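You operate a simulated robot arm through the tools that you are given. There is no shell and no other tool.

The job below is to be done with a simulated two-armed robot. You get a single attempt, and the scene is never put back.

JOB
Plug in unit 23, set the white amps knob as the card says and give it a test run.
Fine: main switch on after the plug is in; run it till it shows FWD OK, then stop it.

Only the result counts: the job must be done as asked and must still hold three seconds after the hand-in. Knocking over, shifting, dropping, spilling or breaking anything else fails it.

ROBOT AND FRAMES
Two 7-joint arms with two-finger grippers on one trunk, on a base that drives. Base frame: it is fixed to the floor where the robot stands at the start and does not move with it; the origin is under the middle of the robot, x ahead of it, y to its left, z up. Units: m, rad, N and s.
The left shoulder is at the start at [0.077, 0.216, 1.294], the right one opposite. With the tool pointing down near the work surface each hand reaches from about 0.34 to 0.86 m from the robot's upright axis, wherever it stands, measured 20 degrees to its own side. Places, roughly: black phase switch [1.4, 3.1, 1]; blue button marked reset [1.3, 3.1, 1]; blue plug [1.5, 2.75, 1]; blue socket [1.5, 3, 1]; red main switch [1.4, 3.2, 1]; white amps knob [1.3, 3, 1]. Payload 3.43 kg a hand.
The tool frame of a hand sits at the grasp point between the pads (the TCP): z along the fingers, y along the line on which they close. The tips reach 0.02 m beyond it. The gripper opens to 0.124 m. The gripper's body begins 0.093 m behind the TCP.
Orientation is that of the tool frame in the base frame, as a unit quaternion [x, y, z, w]. With the fingers straight down and closing along the base's y, the tool's x points along the base's -x, its y along +y and its z along -z.

CONTROLS
- The arms move only by the tool servo_tool. It takes "left_moves", "right_moves" or both (then of equal length, played together; a hand with none holds still); each is a list that holds one entry, the list of rows, each a list of 7 numbers: the shift along the tool's x, y, z in units of 25 mm (1.0 is 25 mm), then the turn, a rotation vector about the tool's x, y, z in units of 8 degrees (1.0 is 8 degrees), then the opening, from 0 (shut) to 1 (fully open). In form: [[[tx, ty, tz, wx, wy, wz, fingers], ...]]. A call has 1 to 20 rows; each row shifts and turns the commanded pose from where the row before left it, along the tool's axes as they then stand. A call with a number of a shift or a turn outside -1 to 1 is refused whole. Rows are played at 5 a second. More than 0.05 m and 0.15 rad between two rows, or a gripper value outside its range, and nothing of the call is played. A pose out of reach is approached as far as the arm can. The call stops where the force on the tool passes 90 N (or 10 N more than at its start, if that is more) or the arm is blocked; 0.2 s more then pass. Each finger travels about 0.072 m/s and halts on what it meets, pressing with about 37 N; the grip force reading is that of the motor and also rises with nothing between the fingers. The clock runs only during rows and for 0.2 s after the last one: add rows that do not move to give the fingers time. It gives the time, the measured TCP pose, the force on the tool (base axes), the opening and the grip force at its end, in the units of the frame above (readings bear some noise), with the torque about the TCP (base axes, N m) and any sound that the robot's microphone picked up.
- Cameras (640 x 400 px; columns grow to the right, rows downward): "scene" is now at [0.2022, -0.0024, 1.4603]; the picture's right is [-0.04, -1.00, 0.00], its down [-0.61, 0.02, -0.79] and it looks along [0.79, -0.03, -0.62] (base axes); focal length 258 px, centre (320, 200). "left" rides on the left gripper at [0.082, -0.014, -0.14] in its tool frame; the picture's right is [0.17, 0.99, 0.00], its down [-0.83, 0.14, -0.54] and it looks along [-0.53, 0.09, 0.84] (tool axes); focal length 243 px, centre (320, 200). "right" rides on the right gripper at [0.082, 0.014, -0.14] in its tool frame; the picture's right is [-0.17, 0.99, 0.00], its down [-0.83, -0.14, -0.54] and it looks along [-0.53, -0.09, 0.84] (tool axes); focal length 243 px, centre (320, 200). There is no depth. A picture from a camera that has moved, and an enlarged one, comes with that camera's place and axes in the base frame and with its lens.
- capture(camera): a new picture of that camera. The clock stands still meanwhile.
- move_column(by): slides the trunk up (or, below 0, down) by that many m; the arms and the scene camera ride with it, the base frame stays. It gives what a move gives, with no picture.
- base_move(legs): drives the robot by 1 to 6 legs, each [ahead, left, turn to the left] in m, m and rad, along the robot's own axes; the way and the turn of a leg run together, so that a leg with both is an arc; at most 1.5 m and 3.142 rad a leg. The arms and the cameras ride along, it lands a little off, and it stops where it bumps. It gives what a move gives.
- turn_head(pan, tilt): turns the head with the scene camera to pan (to the left, within 1.396 rad either way) and tilt (down, from -0.506 to 1.204), counted from straight ahead of the robot. It gives what a move gives.
- close_up(camera, box): a new picture of the part [left, top, right, bottom] of that camera's present view, enlarged. The clock stands still meanwhile.
- hand_in(): hands the job in; it is judged then, once.

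Places have to be worked out from the pictures, the camera data and where the tool is seen. Open the grippers and draw the arms clear of the work before you hand the job in, unless the task says otherwise.

The tools are called after "Request:" as a command line: name --argument value ..., lists and objects as JSON in quotes. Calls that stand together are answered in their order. servo_tool: Moves the arms, as the interface text tells. Its arguments: {"type":"object","properties":{"left_moves":{"type":"array","items":{"type":"array","items":{"type":"array","items":{"type":"number"}}}},"right_moves":{"type":"array","items":{"type":"array","items":{"type":"array","items":{"type":"number"}}}}},"required":[]} The other tools are called the same way: move_column (by) slides the trunk up or down; base_move (legs) drives the base; turn_head (pan, tilt) turns the head that bears the scene camera; capture (camera) takes a picture; close_up (camera, box) takes an enlarged picture of a part of a camera's view; hand_in () hands the job in.

At the start:

```text
time_s: 0.0
left_tool_pos: [0.5319, 0.2561, 1.2299]
left_ee_rot: [0.0, 1.0, -0.001, -0.001]
left_ft_force: [0.1, -0.5, -0.5]
left_torque: [0.03, 0.03, 0.01]
left_gripper_width: 0.1244
left_finger_force: 0.0
right_tool_pos: [0.5296, -0.2642, 1.1785]
right_ee_rot: [0.0, 1.0, 0.0, 0.0]
right_ft_force: [0.3, -0.9, -0.6]
right_torque: [0.0, 0.02, 0.01]
right_gripper_width: 0.1242
right_finger_force: 0.1
trunk travel left (down, up): [-0.45, 0.141]
robot x, y, heading: [-0.0029, 0.0019, 0.0]
head pan, tilt: [-0.037, 0.663]
```

scene: 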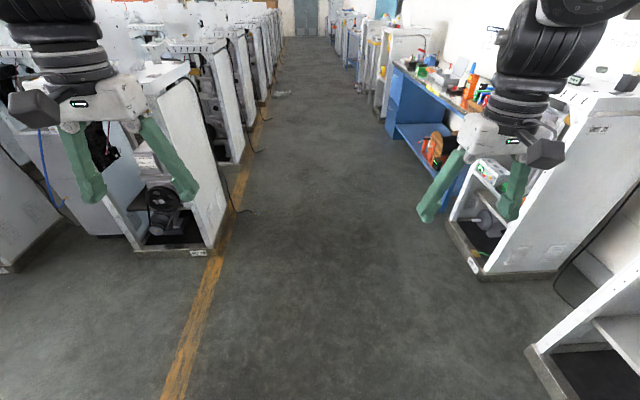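
right: 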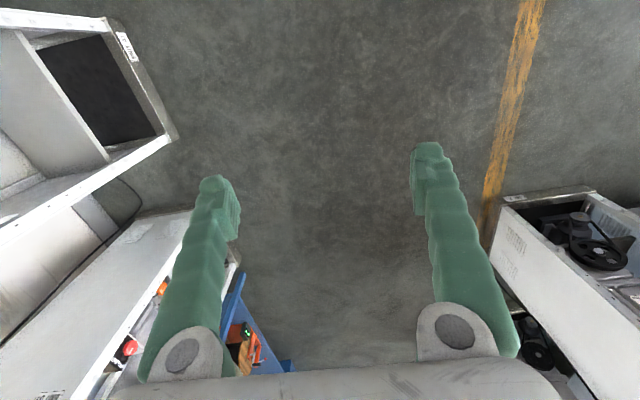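
left: 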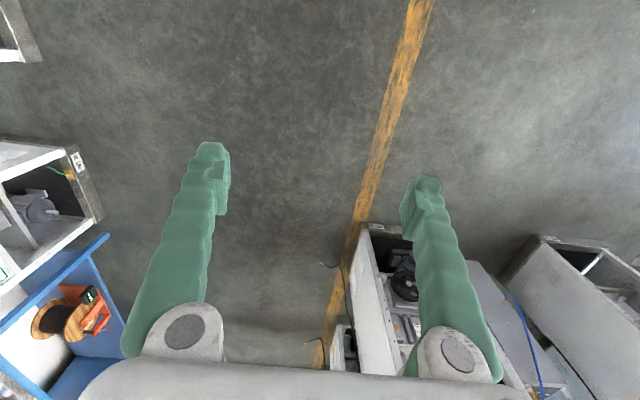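

The scene shows a workshop aisle; the work is off to the left at about [1.4, 3, 1]. I turn the head left to look there.

Request:
turn_head --pan 1.1 --tilt 0.2

Request:
capture --camera "scene"

```text
time_s: 1.4
left_tool_pos: [0.5343, 0.2567, 1.2308]
left_ee_rot: [0.0, 1.0, 0.001, 0.0]
left_ft_force: [-0.5, -0.2, 0.6]
left_torque: [0.01, 0.04, -0.03]
left_gripper_width: 0.1244
left_finger_force: 0.1
right_tool_pos: [0.5285, -0.2638, 1.1779]
right_ee_rot: [0.0, 1.0, 0.0, 0.0]
right_ft_force: [0.9, -0.4, 0.2]
right_torque: [0.0, -0.02, -0.02]
right_gripper_width: 0.1243
right_finger_force: 0.2
trunk travel left (down, up): [-0.45, 0.141]
robot x, y, heading: [-0.0014, 0.0022, 0.006]
head pan, tilt: [1.1, 0.201]
```

```text
taken
camera scene: at [0.1583, 0.0837, 1.5024], right [0.89, -0.45, 0.0], down [-0.09, -0.18, -0.98], along [0.45, 0.87, -0.2], focal length 258 px, centre (320, 200)
```

scene: 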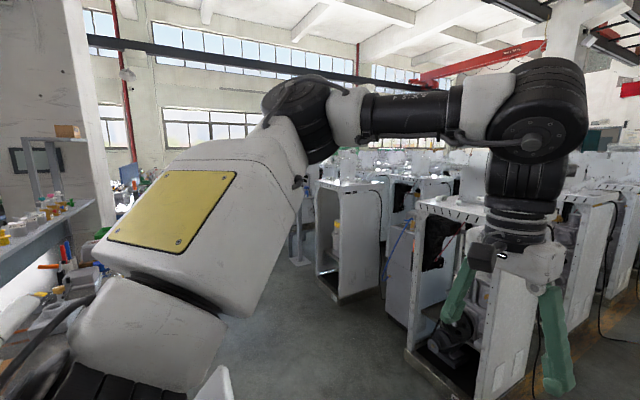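

The left arm blocks the view of the work spot. I look further down and to both sides to check for clear floor before turning the base.

Request:
turn_head --pan 1.39 --tilt 0.9

Request:
capture --camera "scene"

Request:
turn_head --pan 0.6 --tilt 0.6

Request:
capture --camera "scene"

```text
time_s: 2.4
left_tool_pos: [0.5329, 0.2565, 1.2302]
left_ee_rot: [0.0, 1.0, 0.0, 0.0]
left_ft_force: [-0.1, 0.7, -0.5]
left_torque: [0.02, 0.01, 0.0]
left_gripper_width: 0.1239
left_finger_force: 0.1
right_tool_pos: [0.5295, -0.2638, 1.1774]
right_ee_rot: [0.0, 1.0, 0.0, 0.0]
right_ft_force: [-0.8, -0.2, 0.6]
right_torque: [-0.03, 0.03, 0.04]
right_gripper_width: 0.1241
right_finger_force: 0.1
trunk travel left (down, up): [-0.45, 0.141]
robot x, y, heading: [-0.0053, -0.0, 0.005]
head pan, tilt: [1.389, 0.901]
```

```text
taken
camera scene: at [0.1296, 0.075, 1.441], right [0.98, -0.18, 0.0], down [-0.14, -0.77, -0.62], along [0.11, 0.61, -0.78], focal length 258 px, centre (320, 200)
```

scene: 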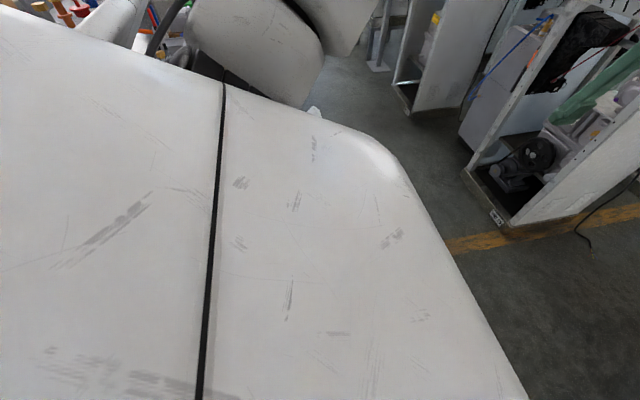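

```text
time_s: 3.6
left_tool_pos: [0.5335, 0.256, 1.2291]
left_ee_rot: [0.0, 1.0, 0.0, -0.001]
left_ft_force: [-0.3, 0.1, 0.2]
left_torque: [0.01, -0.01, -0.03]
left_gripper_width: 0.124
left_finger_force: 0.1
right_tool_pos: [0.5296, -0.2641, 1.1787]
right_ee_rot: [0.0, 1.0, 0.001, 0.0]
right_ft_force: [0.3, -0.5, 0.3]
right_torque: [-0.03, 0.01, 0.0]
right_gripper_width: 0.1238
right_finger_force: 0.0
trunk travel left (down, up): [-0.45, 0.141]
robot x, y, heading: [0.0004, -0.001, -0.0]
head pan, tilt: [0.6, 0.6]
```

```text
taken
camera scene: at [0.1887, 0.0507, 1.4657], right [0.57, -0.82, 0.0], down [-0.47, -0.32, -0.82], along [0.68, 0.47, -0.57], focal length 258 px, centre (320, 200)
```

scene: 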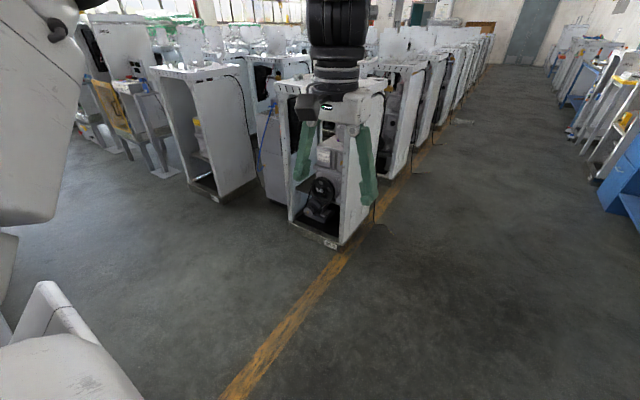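

The work spot projects to about pixel (140, 84) here. I enlarge that part.

Request:
close_up --camera "scene" --box '[60, 20, 260, 180]'

```text
2.50 times, centred on (160, 100) of scene
camera zoom: at [0.1887, 0.0507, 1.4657], right [0.57, -0.82, 0.0], down [-0.47, -0.32, -0.82], along [0.68, 0.47, -0.57], focal length 646 px, centre (720, 450)
```

zoom: 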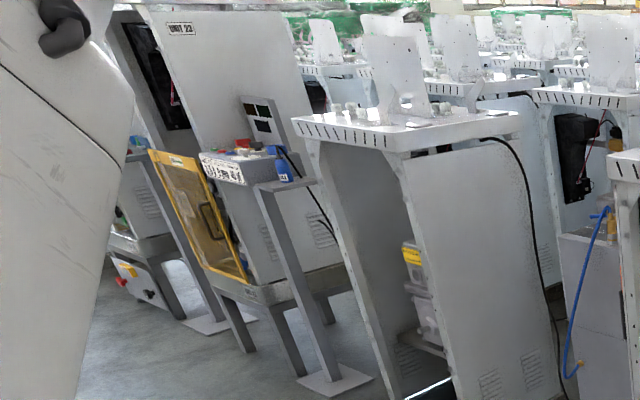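

Unit 23 with its panel, the amps knob and the blue plug on a pedestal is visible at about [1.4, 3, 1]. Floor around is free out to 2 m, so I move slightly ahead and turn left, then look.

Request:
base_move --legs '[[0.3, 0, 0], [0, 0, 1.1]]'

Request:
turn_head --pan 0.0 --tilt 0.4

Request:
capture --camera "scene"

```text
time_s: 9.7
left_tool_pos: [0.3095, 0.5916, 1.2299]
left_ee_rot: [-0.52, 0.854, 0.0, 0.0]
left_ft_force: [0.4, 0.8, 0.4]
left_torque: [0.02, 0.0, 0.0]
left_gripper_width: 0.1241
left_finger_force: 0.1
right_tool_pos: [0.7702, 0.3496, 1.1789]
right_ee_rot: [-0.52, 0.854, 0.0, 0.0]
right_ft_force: [0.4, 0.6, 0.6]
right_torque: [-0.01, 0.0, -0.01]
right_gripper_width: 0.1239
right_finger_force: 0.1
trunk travel left (down, up): [-0.45, 0.141]
robot x, y, heading: [0.2943, -0.0007, 1.09]
head pan, tilt: [0.6, 0.6]
```

```text
time_s: 10.7
left_tool_pos: [0.3106, 0.591, 1.2308]
left_ee_rot: [-0.519, 0.855, 0.0, -0.001]
left_ft_force: [0.3, -0.3, -0.2]
left_torque: [-0.02, 0.01, 0.02]
left_gripper_width: 0.1239
left_finger_force: 0.0
right_tool_pos: [0.7714, 0.349, 1.1788]
right_ee_rot: [-0.52, 0.854, 0.0, 0.0]
right_ft_force: [-0.1, -1.0, -0.2]
right_torque: [0.02, 0.0, -0.01]
right_gripper_width: 0.1238
right_finger_force: 0.0
trunk travel left (down, up): [-0.45, 0.141]
robot x, y, heading: [0.2919, -0.0002, 1.092]
head pan, tilt: [0.0, 0.4]
```

```text
taken
camera scene: at [0.3875, 0.1885, 1.4839], right [0.89, -0.46, 0.0], down [-0.18, -0.35, -0.92], along [0.42, 0.82, -0.39], focal length 258 px, centre (320, 200)
```

scene: 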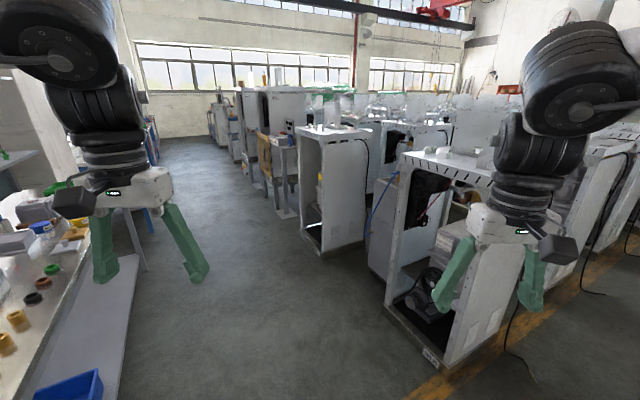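

The aisle is free between a bench edge at about x = -0.2 and cabinets at about x = 1.4. I drive up the aisle to about (0.5, 1.7) keeping the heading.

Request:
base_move --legs '[[0.8, 0.3, 0], [0.8, 0.3, 0]]'

Request:
turn_head --pan -0.2 --tilt 0.4

Request:
capture --camera "scene"

```text
time_s: 20.7
left_tool_pos: [0.5516, 2.2779, 1.2311]
left_ee_rot: [-0.511, 0.86, -0.001, 0.0]
left_ft_force: [-0.2, 0.2, 0.0]
left_torque: [0.0, -0.04, 0.02]
left_gripper_width: 0.1241
left_finger_force: 0.0
right_tool_pos: [1.0061, 2.026, 1.177]
right_ee_rot: [-0.511, 0.86, 0.0, 0.0]
right_ft_force: [-0.7, -0.5, -0.4]
right_torque: [-0.01, 0.0, -0.02]
right_gripper_width: 0.1242
right_finger_force: 0.0
trunk travel left (down, up): [-0.45, 0.141]
robot x, y, heading: [0.5199, 1.6884, 1.072]
head pan, tilt: [0.0, 0.4]
```

```text
time_s: 21.5
left_tool_pos: [0.552, 2.2785, 1.2305]
left_ee_rot: [-0.51, 0.86, 0.0, 0.0]
left_ft_force: [0.5, 1.0, -0.9]
left_torque: [-0.01, 0.01, -0.02]
left_gripper_width: 0.1241
left_finger_force: 0.1
right_tool_pos: [1.0059, 2.027, 1.1776]
right_ee_rot: [-0.511, 0.86, -0.001, 0.0]
right_ft_force: [-0.4, -0.9, -0.5]
right_torque: [0.01, -0.03, 0.01]
right_gripper_width: 0.1239
right_finger_force: 0.0
trunk travel left (down, up): [-0.45, 0.141]
robot x, y, heading: [0.5193, 1.6857, 1.072]
head pan, tilt: [-0.201, 0.4]
```

```text
taken
camera scene: at [0.6361, 1.8629, 1.4839], right [0.77, -0.64, 0.0], down [-0.25, -0.3, -0.92], along [0.59, 0.71, -0.39], focal length 258 px, centre (320, 200)
```

scene: 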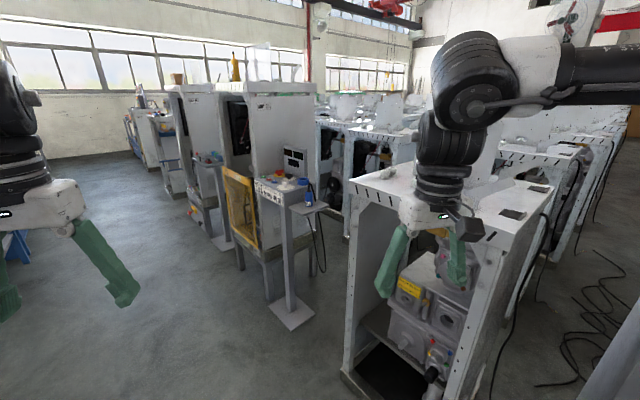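

Request:
close_up --camera "scene" --box '[210, 130, 370, 230]'

```text
4.00 times, centred on (290, 180) of scene
camera zoom: at [0.6361, 1.8629, 1.4839], right [0.77, -0.64, 0.0], down [-0.25, -0.3, -0.92], along [0.59, 0.71, -0.39], focal length 1034 px, centre (440, 280)
```

zoom: 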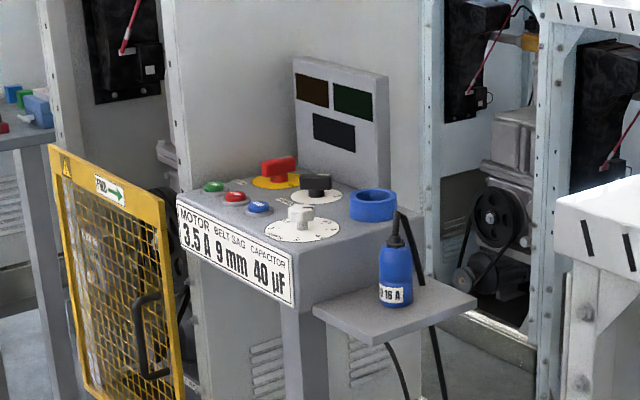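

The card reads MOTOR 3.5 A, with belt sag 9 mm and capacitor 40 µF, so the amps knob goes to 3.5. I turn to face +x here and strafe left toward unit 23, staying back at x of about 0.42.

Request:
base_move --legs '[[0, 0, -1.072], [-0.1, 0.65, 0], [0, 0.6, 0]]'

Request:
turn_head --pan 0.0 --tilt 0.5

Request:
capture --camera "scene"

```text
time_s: 42.1
left_tool_pos: [0.9707, 3.1698, 1.2302]
left_ee_rot: [0.007, 1.0, 0.0, 0.0]
left_ft_force: [0.0, -0.4, 0.1]
left_torque: [-0.01, -0.02, 0.02]
left_gripper_width: 0.1243
left_finger_force: 0.1
right_tool_pos: [0.9607, 2.6498, 1.1787]
right_ee_rot: [0.006, 1.0, -0.001, 0.0]
right_ft_force: [0.0, -0.5, -0.3]
right_torque: [0.03, 0.0, 0.0]
right_gripper_width: 0.1237
right_finger_force: 0.0
trunk travel left (down, up): [-0.45, 0.141]
robot x, y, heading: [0.4354, 2.9197, -0.014]
head pan, tilt: [-0.201, 0.4]
```

```text
time_s: 42.8
left_tool_pos: [0.971, 3.1717, 1.2294]
left_ee_rot: [0.007, 1.0, 0.0, 0.0]
left_ft_force: [-0.1, 0.3, 0.3]
left_torque: [-0.02, 0.03, 0.02]
left_gripper_width: 0.1239
left_finger_force: 0.2
right_tool_pos: [0.9607, 2.6495, 1.1774]
right_ee_rot: [0.007, 1.0, 0.001, 0.0]
right_ft_force: [-0.3, 0.4, 0.4]
right_torque: [0.03, 0.01, 0.03]
right_gripper_width: 0.1241
right_finger_force: 0.0
trunk travel left (down, up): [-0.45, 0.141]
robot x, y, heading: [0.4321, 2.9208, -0.013]
head pan, tilt: [0.0, 0.499]
```

```text
taken
camera scene: at [0.6413, 2.9191, 1.4748], right [-0.01, -1.0, 0.0], down [-0.48, 0.01, -0.88], along [0.88, -0.01, -0.48], focal length 258 px, centre (320, 200)
```

scene: 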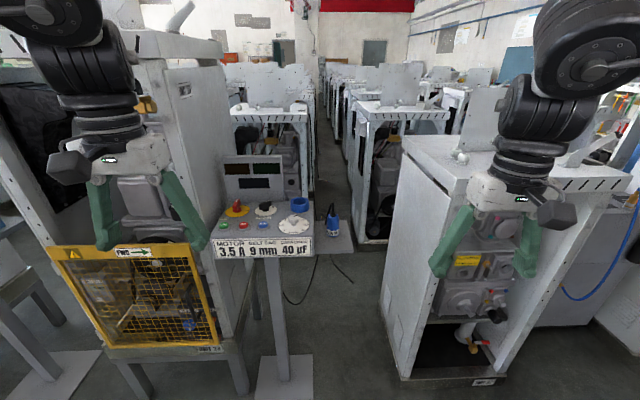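

Request:
close_up --camera "scene" --box '[200, 150, 360, 270]'

Request:
close_up --camera "scene" --box '[40, 220, 240, 370]'

Request:
close_up --camera "scene" --box '[210, 190, 290, 250]'

```text
3.33 times, centred on (280, 210) of scene
camera zoom: at [0.6413, 2.9191, 1.4748], right [-0.01, -1.0, 0.0], down [-0.48, 0.01, -0.88], along [0.88, -0.01, -0.48], focal length 862 px, centre (453, 167)
```

zoom: 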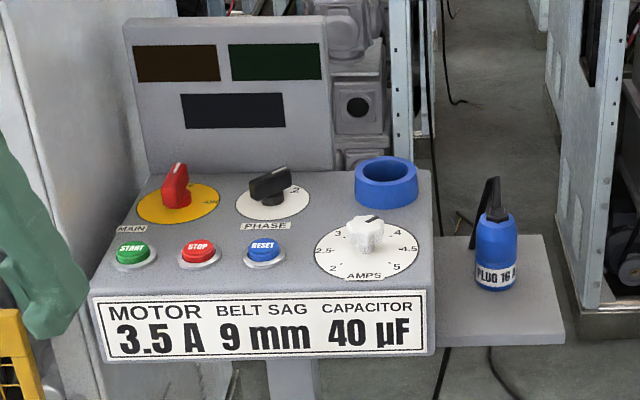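

```text
2.67 times, centred on (140, 295) of scene
camera zoom: at [0.6413, 2.9191, 1.4748], right [-0.01, -1.0, 0.0], down [-0.48, 0.01, -0.88], along [0.88, -0.01, -0.48], focal length 689 px, centre (800, -53)
```

zoom: 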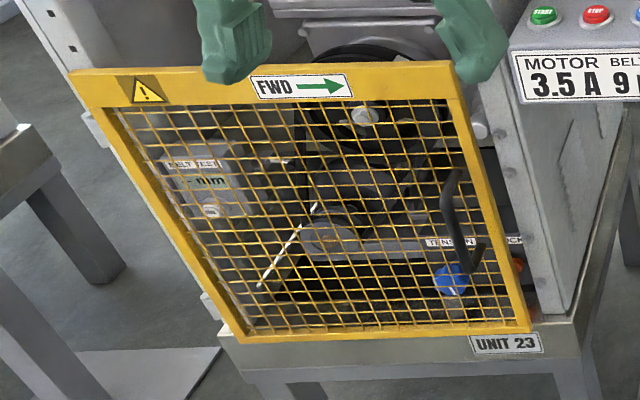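

```text
6.67 times, centred on (250, 220) of scene
camera zoom: at [0.6413, 2.9191, 1.4748], right [-0.01, -1.0, 0.0], down [-0.48, 0.01, -0.88], along [0.88, -0.01, -0.48], focal length 1723 px, centre (787, 67)
```

zoom: 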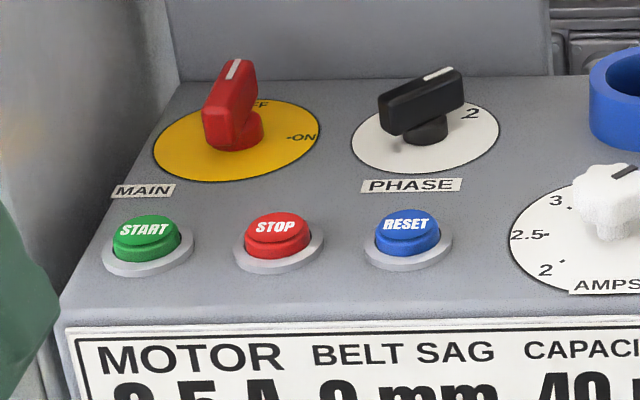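

Triangulating from two views: socket rim at about (1.44, 2.98, 1.02), amps knob top at about (1.33, 2.99, 1.03), guard at x of about 1.27 and y above 3.3. The left hand would come near the guard and cabinet, so I retract both hands a bit before driving closer.

Request:
servo_tool --left_moves '[[[1, 0, 0, 0, 0, 0, 1], [1, 0, 0, 0, 0, 0, 1], [1, 0, 0, 0, 0, 0, 1], [1, 0, 0, 0, 0, 0, 1], [1, 0, 0, 0, 0, 0, 1], [1, 0, 0, 0, 0, 0, 1], [1, 0, 0, 0, 0, 0, 1]]]' --right_moves '[[[1, 0, -1, 0, 0, 0, 1], [1, 0, -1, 0, 0, 0, 1], [1, 0, -1, 0, 0, 0, 1], [1, 0, 0, 0, 0, 0, 1], [1, 0, 0, 0, 0, 0, 1], [0, 0, 0, 0, 0, 0, 1], [0, 0, 0, 0, 0, 0, 1]]]'

Request:
base_move --legs '[[0.36, 0.08, 0.013]]'

Request:
turn_head --pan 0.0 --tilt 0.75

Request:
capture --camera "scene"

Request:
capture --camera "right"

Request:
capture --camera "left"

```text
time_s: 44.4
left_tool_pos: [0.843, 3.1776, 1.2302]
left_ee_rot: [0.012, 1.0, -0.002, -0.003]
left_ft_force: [-0.3, -0.7, -1.1]
left_torque: [-0.01, 0.02, -0.03]
left_gripper_width: 0.1238
left_finger_force: 0.0
left hand out of reach, approached as far as the arm can: row 6, 7
right_tool_pos: [0.8385, 2.6601, 1.2346]
right_ee_rot: [0.004, 1.0, 0.001, -0.002]
right_ft_force: [0.4, 0.2, 0.1]
right_torque: [-0.01, -0.02, -0.01]
right_gripper_width: 0.124
right_finger_force: 0.0
right hand out of reach, approached as far as the arm can: row 3, 4, 5
trunk travel left (down, up): [-0.45, 0.141]
robot x, y, heading: [0.4345, 2.919, -0.013]
head pan, tilt: [0.0, 0.499]
```

```text
time_s: 47.2
left_tool_pos: [1.1958, 3.2638, 1.2296]
left_ee_rot: [0.002, 1.0, -0.002, -0.001]
left_ft_force: [-0.3, -1.2, 0.3]
left_torque: [0.0, 0.02, -0.02]
left_gripper_width: 0.124
left_finger_force: 0.0
right_tool_pos: [1.2031, 2.7452, 1.2339]
right_ee_rot: [-0.003, 1.0, 0.001, -0.001]
right_ft_force: [-0.9, -0.4, -1.1]
right_torque: [0.02, 0.02, -0.02]
right_gripper_width: 0.1241
right_finger_force: 0.0
trunk travel left (down, up): [-0.45, 0.141]
robot x, y, heading: [0.7927, 2.9965, -0.006]
head pan, tilt: [0.0, 0.499]
```

```text
time_s: 48.0
left_tool_pos: [1.1989, 3.2636, 1.2295]
left_ee_rot: [0.002, 1.0, -0.001, -0.002]
left_ft_force: [-0.6, 0.4, 0.4]
left_torque: [-0.03, 0.03, 0.03]
left_gripper_width: 0.124
left_finger_force: 0.1
right_tool_pos: [1.2045, 2.7466, 1.2345]
right_ee_rot: [-0.003, 1.0, 0.002, -0.001]
right_ft_force: [0.2, 0.2, 0.3]
right_torque: [-0.01, 0.02, -0.01]
right_gripper_width: 0.1243
right_finger_force: 0.2
trunk travel left (down, up): [-0.45, 0.141]
robot x, y, heading: [0.7937, 2.9997, -0.002]
head pan, tilt: [0.0, 0.75]
```

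```text
taken
camera scene: at [0.993, 3.0021, 1.4528], right [0.0, -1.0, 0.0], down [-0.68, 0.0, -0.73], along [0.73, 0.0, -0.68], focal length 258 px, centre (320, 200)
```

scene: 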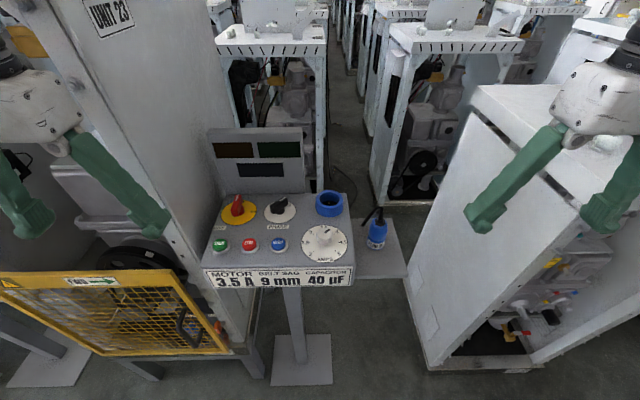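

```text
taken
camera right: at [1.1231, 2.7584, 1.3742], right [0.16, 0.99, 0.0], down [0.83, -0.14, 0.54], along [0.53, -0.08, -0.84], focal length 243 px, centre (320, 200)
```

right: 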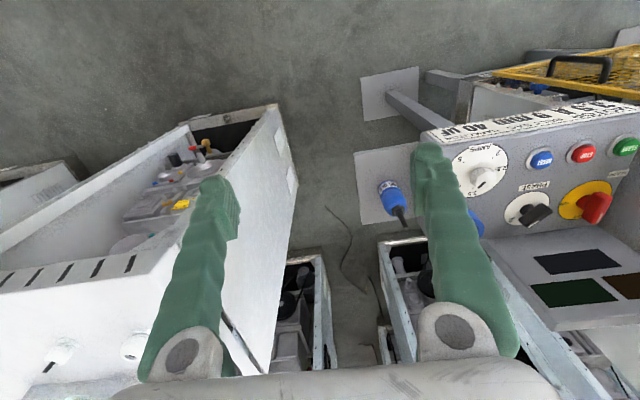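

```text
taken
camera left: at [1.1165, 3.2521, 1.3703], right [-0.16, 0.99, 0.0], down [0.83, 0.14, 0.53], along [0.53, 0.08, -0.84], focal length 243 px, centre (320, 200)
```

left: 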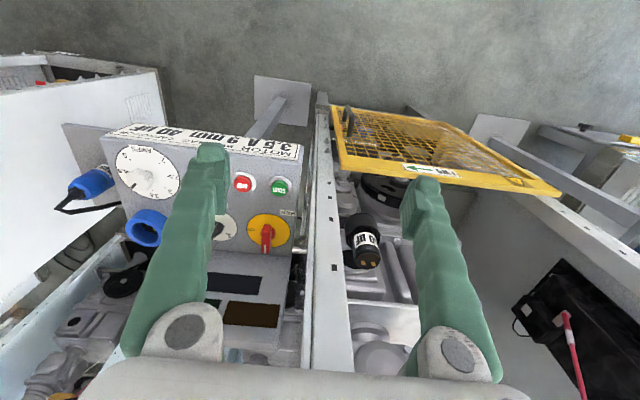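

The guard's top edge lies at constant x of about 1.28, so it looks closed. I take enlarged views of the panel and plug from the scene and both hand cameras for triangulation.

Request:
close_up --camera "scene" --box '[200, 180, 360, 280]'

Request:
close_up --camera "scene" --box '[340, 190, 420, 290]'

Request:
close_up --camera "right" --box '[340, 100, 640, 260]'

Request:
close_up --camera "left" --box '[50, 100, 310, 260]'

```text
4.00 times, centred on (280, 230) of scene
camera zoom: at [0.993, 3.0021, 1.4528], right [0.0, -1.0, 0.0], down [-0.68, 0.0, -0.73], along [0.73, 0.0, -0.68], focal length 1034 px, centre (480, 80)
```

zoom: 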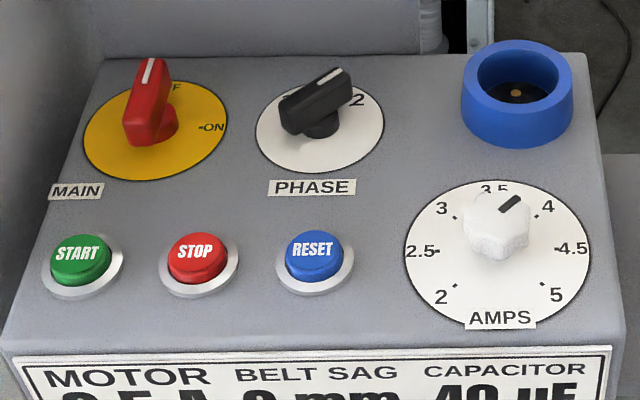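

```text
4.00 times, centred on (380, 240) of scene
camera zoom: at [0.993, 3.0021, 1.4528], right [0.0, -1.0, 0.0], down [-0.68, 0.0, -0.73], along [0.73, 0.0, -0.68], focal length 1034 px, centre (80, 40)
```

zoom: 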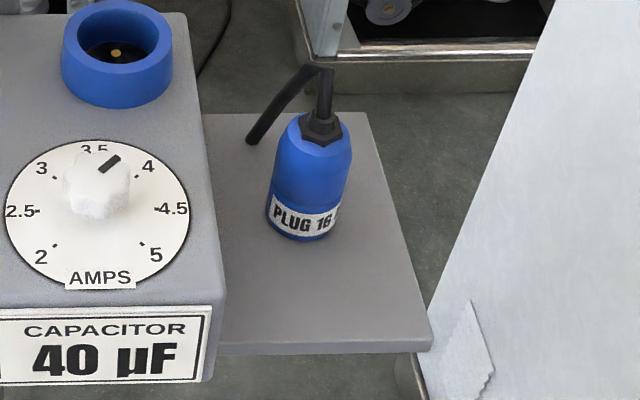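

```text
2.13 times, centred on (490, 180) of right
camera zoom: at [1.1231, 2.7584, 1.3742], right [0.16, 0.99, 0.0], down [0.83, -0.14, 0.54], along [0.53, -0.08, -0.84], focal length 518 px, centre (-43, 243)
```

zoom: 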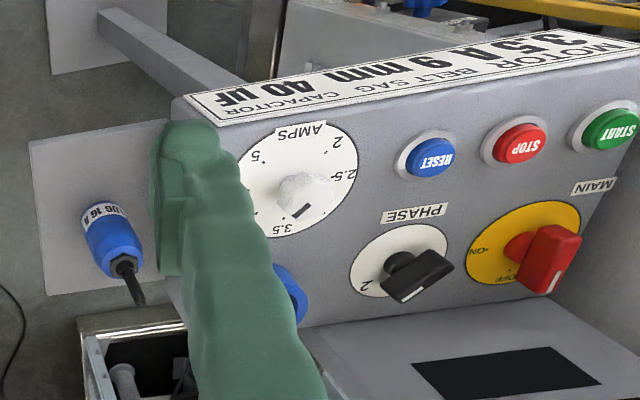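

```text
2.46 times, centred on (180, 180) of left
camera zoom: at [1.1165, 3.2521, 1.3703], right [-0.16, 0.99, 0.0], down [0.83, 0.14, 0.53], along [0.53, 0.08, -0.84], focal length 597 px, centre (665, 249)
```

zoom: 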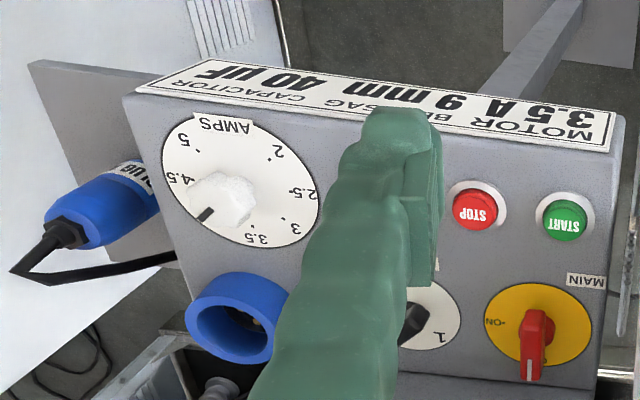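

From triangulation: plug gland at about (1.40, 2.86, 1.00) on a shelf at z of about 0.918, body about 48 mm wide; socket rim at about (1.44, 2.98, 1.03). The amps knob appears to point at 4, and the cable leaves the plug toward +y, so I want to close along x. I turn the right hand 90° so its camera is on the -y side.

Request:
servo_tool --right_moves '[[[0, 0, 0, 0, 0, -0.9375, 0.8], [0, 0, 0, 0, 0, -0.9375, 0.8], [0, 0, 0, 0, 0, -0.9375, 0.8], [0, 0, 0, 0, 0, -0.9375, 0.8], [0, 0, 0, 0, 0, -0.9375, 0.8], [0, 0, 0, 0, 0, -0.9375, 0.8], [0, 0, 0, 0, 0, -0.9375, 0.8], [0, 0, 0, 0, 0, -0.9375, 0.8], [0, 0, 0, 0, 0, -0.9375, 0.8], [0, 0, 0, 0, 0, -0.9375, 0.8], [0, 0, 0, 0, 0, -0.9375, 0.8], [0, 0, 0, 0, 0, -0.9375, 0.8]]]'

Request:
capture --camera "right"

Request:
capture --camera "scene"

```text
time_s: 50.5
left_tool_pos: [1.1963, 3.2647, 1.2302]
left_ee_rot: [0.003, 1.0, -0.002, -0.003]
left_ft_force: [0.0, 0.2, 0.1]
left_torque: [0.03, 0.0, 0.0]
left_gripper_width: 0.1239
left_finger_force: 0.0
right_tool_pos: [1.2035, 2.7468, 1.2337]
right_ee_rot: [0.71, -0.704, -0.002, 0.0]
right_ft_force: [0.5, -0.2, -0.5]
right_torque: [0.01, -0.02, -0.02]
right_gripper_width: 0.099
right_finger_force: 0.0
trunk travel left (down, up): [-0.45, 0.141]
robot x, y, heading: [0.797, 2.9982, 0.004]
head pan, tilt: [0.0, 0.75]
```

```text
taken
camera right: at [1.1918, 2.6633, 1.3733], right [-0.99, 0.16, 0.0], down [0.13, 0.83, 0.54], along [0.08, 0.54, -0.84], focal length 243 px, centre (320, 200)
```

right: 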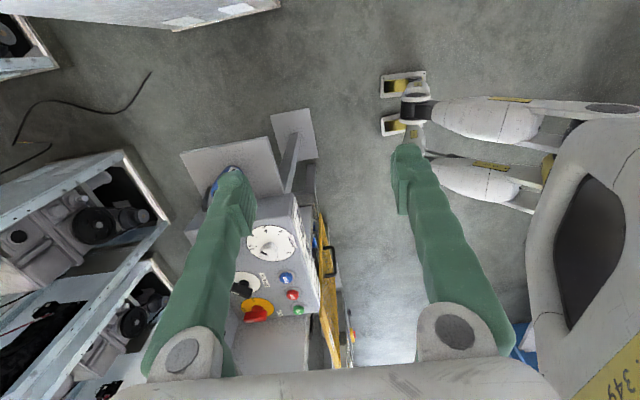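

```text
taken
camera scene: at [0.9925, 3.002, 1.4528], right [0.0, -1.0, 0.0], down [-0.68, 0.0, -0.73], along [0.73, 0.0, -0.68], focal length 258 px, centre (320, 200)
```

scene: 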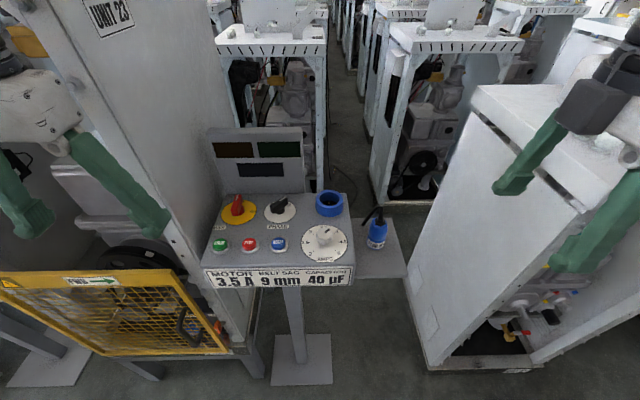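

The hand is at the wanted yaw (tool x = -y, tool y = -x). I move it above the plug at z of about 1.16 and take a look.

Request:
servo_tool --right_moves '[[[-0.571, -0.983, 0, 0, 0, 0, 0.8], [-0.571, -0.983, 0, 0, 0, 0, 0.8], [-0.571, -0.983, 0, 0, 0, 0, 0.8], [-0.571, -0.983, 0, 0, 0, 0, 0.8], [-0.571, -0.983, 0, 0, 0, 0, 0.8], [-0.571, -0.983, 0, 0, 0, 0, 0.8], [-0.571, -0.983, 0, 0, 0, 0, 0.8], [-0.571, -0.983, 0, 0, 0, 0, 0.8], [0, 0, 1, 0, 0, 0, 0.8], [0, 0, 1, 0, 0, 0, 0.8], [0, 0, 1, 0, 0, 0, 0.8], [0, 0, 0, 0, 0, 0, 0.8]]]'

Request:
capture --camera "right"

Request:
capture --camera "scene"

```text
time_s: 53.1
left_tool_pos: [1.198, 3.264, 1.2298]
left_ee_rot: [0.003, 1.0, -0.003, -0.002]
left_ft_force: [0.3, -0.4, -1.0]
left_torque: [-0.01, -0.03, 0.0]
left_gripper_width: 0.124
left_finger_force: 0.0
right_tool_pos: [1.3967, 2.862, 1.1565]
right_ee_rot: [0.71, -0.705, -0.002, 0.0]
right_ft_force: [0.0, -0.2, -0.3]
right_torque: [-0.02, -0.01, -0.03]
right_gripper_width: 0.0991
right_finger_force: 0.0
trunk travel left (down, up): [-0.45, 0.141]
robot x, y, heading: [0.7914, 2.9966, 0.005]
head pan, tilt: [0.0, 0.75]
```

```text
taken
camera right: at [1.3852, 2.7804, 1.2958], right [-0.99, 0.16, 0.0], down [0.14, 0.83, 0.54], along [0.08, 0.53, -0.84], focal length 243 px, centre (320, 200)
```

right: 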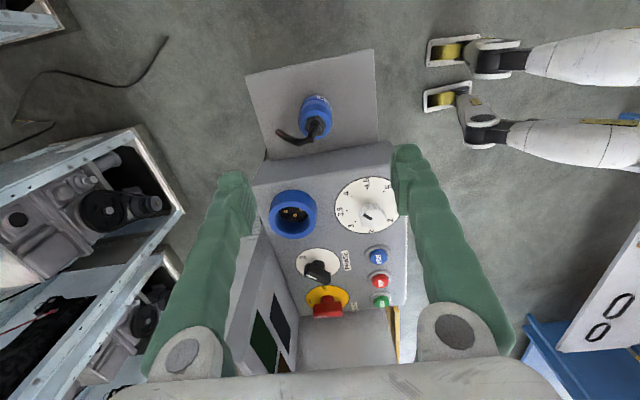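

```text
taken
camera scene: at [0.992, 3.0018, 1.4529], right [0.0, -1.0, 0.0], down [-0.68, 0.0, -0.73], along [0.73, 0.0, -0.68], focal length 258 px, centre (320, 200)
```

scene: 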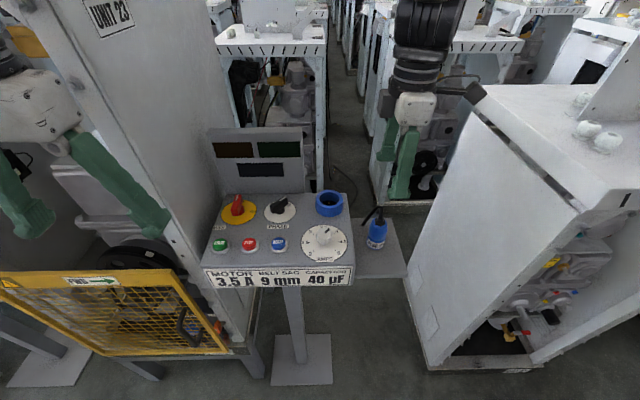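

Request:
close_up --camera "right" --box '[240, 60, 420, 240]'

Request:
close_up --camera "right" --box '[260, 80, 350, 150]'

Request:
close_up --camera "right" --box '[250, 170, 340, 250]'

```text
2.22 times, centred on (330, 150) of right
camera zoom: at [1.3852, 2.7804, 1.2958], right [-0.99, 0.16, 0.0], down [0.14, 0.83, 0.54], along [0.08, 0.53, -0.84], focal length 539 px, centre (298, 311)
```

zoom: 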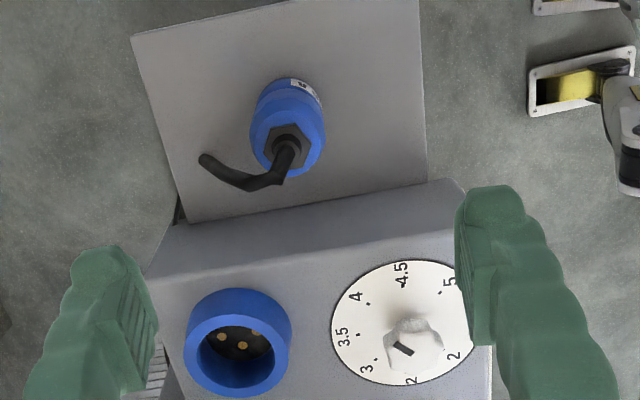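

```text
5.71 times, centred on (305, 115) of right
camera zoom: at [1.3852, 2.7804, 1.2958], right [-0.99, 0.16, 0.0], down [0.14, 0.83, 0.54], along [0.08, 0.53, -0.84], focal length 1386 px, centre (406, 686)
```

zoom: 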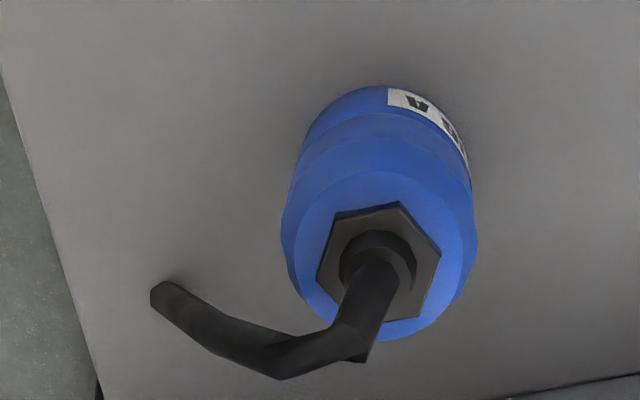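

```text
5.00 times, centred on (295, 210) of right
camera zoom: at [1.3852, 2.7804, 1.2958], right [-0.99, 0.16, 0.0], down [0.14, 0.83, 0.54], along [0.08, 0.53, -0.84], focal length 1213 px, centre (445, 150)
```

zoom: 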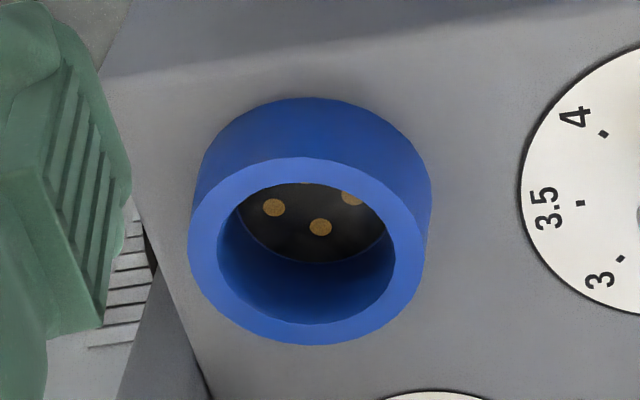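

The plug's cable stub rises to about z = 1.045 then drops toward +x (azimuth about 18°), so closing near y is better after all. I turn back 72° so the pads run parallel to the stub, narrow the opening, and recheck.

Request:
servo_tool --right_moves '[[[0, 0, 0, 0, 0, 1, 0.58], [0, 0, 0, 0, 0, 1, 0.58], [0, 0, 0, 0, 0, 1, 0.58], [0, 0, 0, 0, 0, 1, 0.58], [0, 0, 0, 0, 0, 1, 0.58], [0, 0, 0, 0, 0, 1, 0.58], [0, 0, 0, 0, 0, 1, 0.58], [0, 0, 0, 0, 0, 1, 0.58], [0, 0, 0, 0, 0, 1, 0.58], [-0.16, -0.1, 0, 0, 0, 0, 0.58], [0, 0, 0, 0, 0, 0, 0.58]]]'

Request:
capture --camera "right"

Request:
close_up --camera "scene" --box '[310, 100, 470, 260]'

```text
time_s: 55.5
left_tool_pos: [1.1973, 3.264, 1.2308]
left_ee_rot: [0.002, 1.0, -0.002, -0.002]
left_ft_force: [0.3, 0.1, -0.4]
left_torque: [-0.01, -0.02, -0.02]
left_gripper_width: 0.124
left_finger_force: 0.0
right_tool_pos: [1.4011, 2.8611, 1.1576]
right_ee_rot: [-0.159, 0.987, 0.002, -0.001]
right_ft_force: [0.1, -1.0, 0.8]
right_torque: [-0.02, 0.01, 0.02]
right_gripper_width: 0.0717
right_finger_force: 0.1
trunk travel left (down, up): [-0.45, 0.141]
robot x, y, heading: [0.7926, 2.9967, 0.003]
head pan, tilt: [0.0, 0.75]
```

```text
taken
camera right: at [1.3219, 2.8473, 1.2988], right [-0.15, 0.99, 0.0], down [0.83, 0.13, 0.54], along [0.53, 0.08, -0.84], focal length 243 px, centre (320, 200)
```

right: 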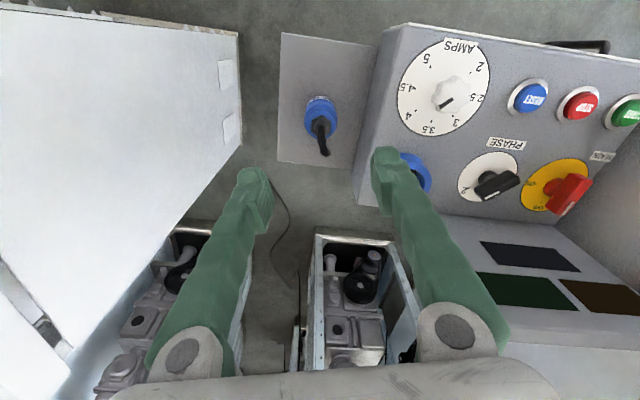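

```text
2.50 times, centred on (390, 180) of scene
camera zoom: at [0.9924, 3.002, 1.4528], right [0.0, -1.0, 0.0], down [-0.68, 0.0, -0.73], along [0.73, 0.0, -0.68], focal length 646 px, centre (145, 250)
```

zoom: 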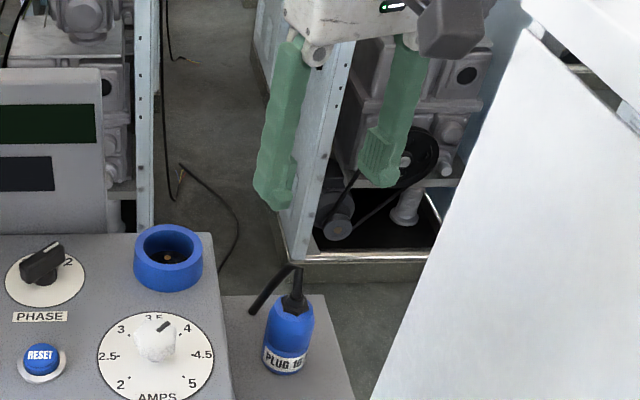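

The plug's gland lines up with the TCP column in the hand picture and the stub runs parallel to the pads. I descend part way and check.

Request:
servo_tool --right_moves '[[[0, 0, 1, 0, 0, 0, 0.58], [0, 0, 1, 0, 0, 0, 0.58], [0, 0, 1, 0, 0, 0, 0.58], [0, 0, 1, 0, 0, 0, 0.58], [0, 0, 0.4, 0, 0, 0, 0.58], [0, 0, 0, 0, 0, 0, 0.58]]]'

Request:
capture --camera "right"

Request:
close_up --camera "scene" --box '[310, 140, 450, 280]'

```text
time_s: 57.0
left_tool_pos: [1.1959, 3.2644, 1.2293]
left_ee_rot: [0.003, 1.0, -0.002, -0.002]
left_ft_force: [-0.1, -0.7, -0.6]
left_torque: [0.03, 0.02, -0.02]
left_gripper_width: 0.124
left_finger_force: 0.1
right_tool_pos: [1.4027, 2.8599, 1.0483]
right_ee_rot: [-0.16, 0.987, 0.002, -0.001]
right_ft_force: [0.0, 0.1, -1.0]
right_torque: [0.0, -0.02, 0.04]
right_gripper_width: 0.0719
right_finger_force: 0.1
trunk travel left (down, up): [-0.45, 0.141]
robot x, y, heading: [0.7946, 3.0006, 0.004]
head pan, tilt: [0.0, 0.75]
```

```text
taken
camera right: at [1.3222, 2.8463, 1.1897], right [-0.15, 0.99, 0.0], down [0.83, 0.13, 0.54], along [0.53, 0.09, -0.84], focal length 243 px, centre (320, 200)
```

right: 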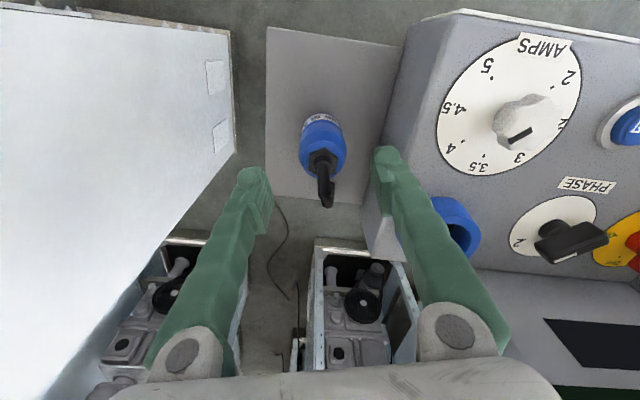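

```text
2.86 times, centred on (380, 210) of scene
camera zoom: at [0.9922, 3.0021, 1.4529], right [0.0, -1.0, 0.0], down [-0.68, 0.0, -0.73], along [0.73, 0.0, -0.68], focal length 738 px, centre (149, 171)
```

zoom: 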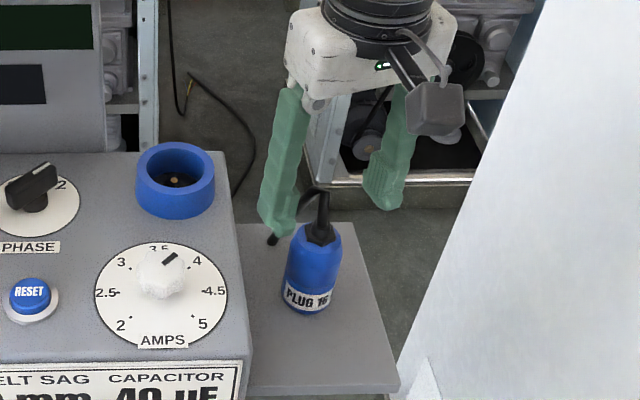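

Fingers straddle the plug evenly. I descend to TCP z of about 0.982 and close on the body.

Request:
servo_tool --right_moves '[[[0, 0, 0.9, 0, 0, 0, 0.58], [0, 0, 0.9, 0, 0, 0, 0.58], [0, 0, 0.85, 0, 0, 0, 0.58], [0, 0, 0, 0, 0, 0, 0.58], [0, 0, 0, 0, 0, 0, 0.5], [0, 0, 0, 0, 0, 0, 0.4], [0, 0, 0, 0, 0, 0, 0.3], [0, 0, 0, 0, 0, 0, 0.3], [0, 0, 0, 0, 0, 0, 0.3]]]'

Request:
capture --camera "right"

Request:
close_up --camera "scene" --box '[310, 140, 450, 280]'

```text
time_s: 59.0
left_tool_pos: [1.1973, 3.2639, 1.2299]
left_ee_rot: [0.002, 1.0, -0.001, -0.002]
left_ft_force: [0.3, 0.0, -1.0]
left_torque: [-0.01, -0.01, -0.04]
left_gripper_width: 0.1239
left_finger_force: 0.0
right_tool_pos: [1.4039, 2.8611, 0.9822]
right_ee_rot: [-0.16, 0.987, 0.001, -0.001]
right_ft_force: [0.2, 0.1, -0.5]
right_torque: [0.01, 0.02, 0.03]
right_gripper_width: 0.0422
right_finger_force: 37.0
trunk travel left (down, up): [-0.45, 0.141]
robot x, y, heading: [0.7926, 2.9989, 0.002]
head pan, tilt: [0.0, 0.75]
```

```text
taken
camera right: at [1.3226, 2.8482, 1.1224], right [-0.15, 0.99, 0.0], down [0.83, 0.13, 0.54], along [0.53, 0.09, -0.84], focal length 243 px, centre (320, 200)
```

right: 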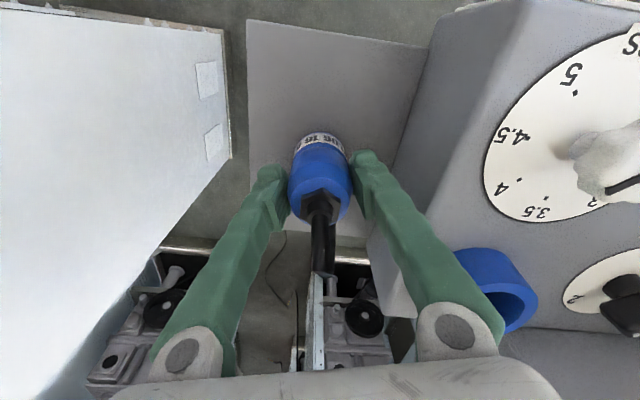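

```text
2.86 times, centred on (380, 210) of scene
camera zoom: at [0.9926, 3.002, 1.4528], right [0.0, -1.0, 0.0], down [-0.68, 0.0, -0.73], along [0.73, 0.0, -0.68], focal length 738 px, centre (149, 171)
```

zoom: 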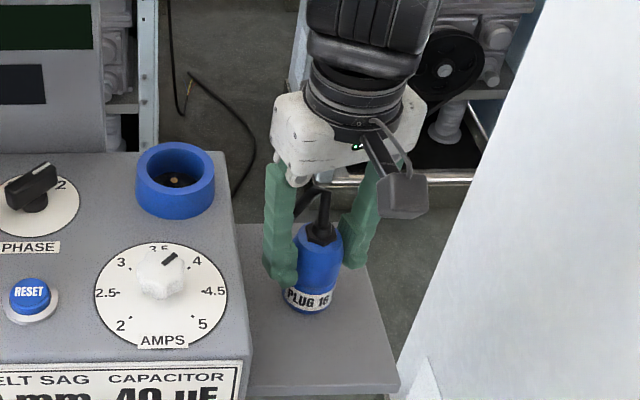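

Gripped at 42 mm with 37 N. I lift the plug straight up to about z = 1.11 and look.

Request:
servo_tool --right_moves '[[[0, 0, -0.4, 0, 0, 0, 0.3], [0, 0, -0.6, 0, 0, 0, 0.3], [0, 0, -1, 0, 0, 0, 0.3], [0, 0, -1, 0, 0, 0, 0.3], [0, 0, -1, 0, 0, 0, 0.3], [0, 0, -1, 0, 0, 0, 0.3], [0, 0, -1, 0, 0, 0, 0.3], [0, 0, 0, 0, 0, 0, 0.3]]]'

Request:
capture --camera "right"

Request:
capture --camera "scene"

Request:
close_up --camera "scene" --box '[320, 100, 440, 240]'

Request:
capture --camera "left"

```text
time_s: 60.8
left_tool_pos: [1.1982, 3.2642, 1.2297]
left_ee_rot: [0.002, 1.0, -0.002, -0.002]
left_ft_force: [-0.1, 0.4, -0.1]
left_torque: [0.02, 0.0, -0.02]
left_gripper_width: 0.1237
left_finger_force: 0.0
right_tool_pos: [1.4076, 2.8625, 1.1329]
right_ee_rot: [-0.159, 0.987, 0.001, -0.001]
right_ft_force: [0.2, -0.1, -2.0]
right_torque: [0.0, 0.04, -0.01]
right_gripper_width: 0.0425
right_finger_force: 36.6
trunk travel left (down, up): [-0.45, 0.141]
robot x, y, heading: [0.7926, 3.0002, 0.002]
head pan, tilt: [0.0, 0.75]
```

```text
taken
camera right: at [1.3276, 2.8475, 1.2733], right [-0.15, 0.99, 0.0], down [0.83, 0.13, 0.54], along [0.53, 0.09, -0.84], focal length 243 px, centre (320, 200)
```

right: 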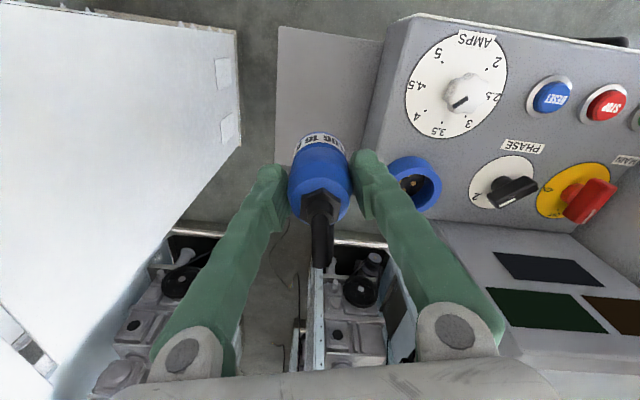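

```text
taken
camera scene: at [0.993, 3.0018, 1.4527], right [0.0, -1.0, 0.0], down [-0.68, 0.0, -0.73], along [0.73, 0.0, -0.68], focal length 258 px, centre (320, 200)
```

scene: 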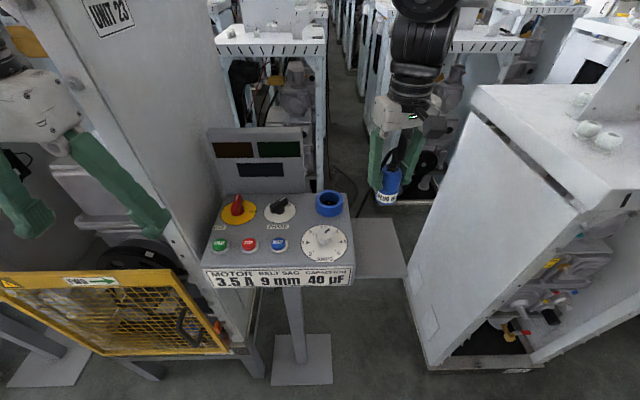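

```text
2.86 times, centred on (380, 170) of scene
camera zoom: at [0.993, 3.0018, 1.4527], right [0.0, -1.0, 0.0], down [-0.68, 0.0, -0.73], along [0.73, 0.0, -0.68], focal length 738 px, centre (149, 286)
```

zoom: 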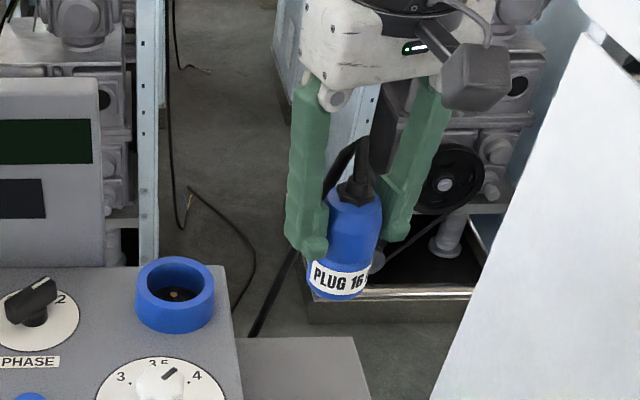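

```text
taken
camera left: at [1.1165, 3.2517, 1.3703], right [-0.16, 0.99, 0.0], down [0.83, 0.14, 0.53], along [0.53, 0.08, -0.85], focal length 243 px, centre (320, 200)
```

left: 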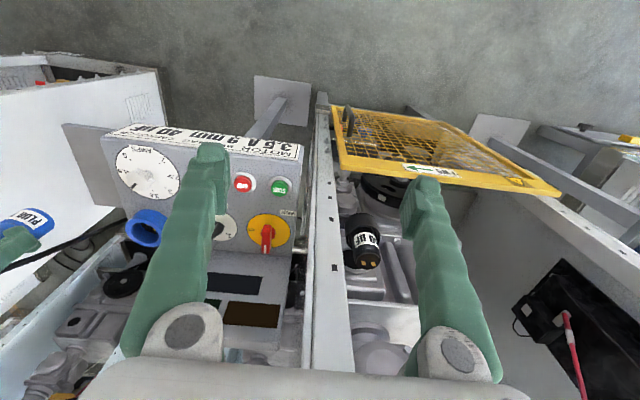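

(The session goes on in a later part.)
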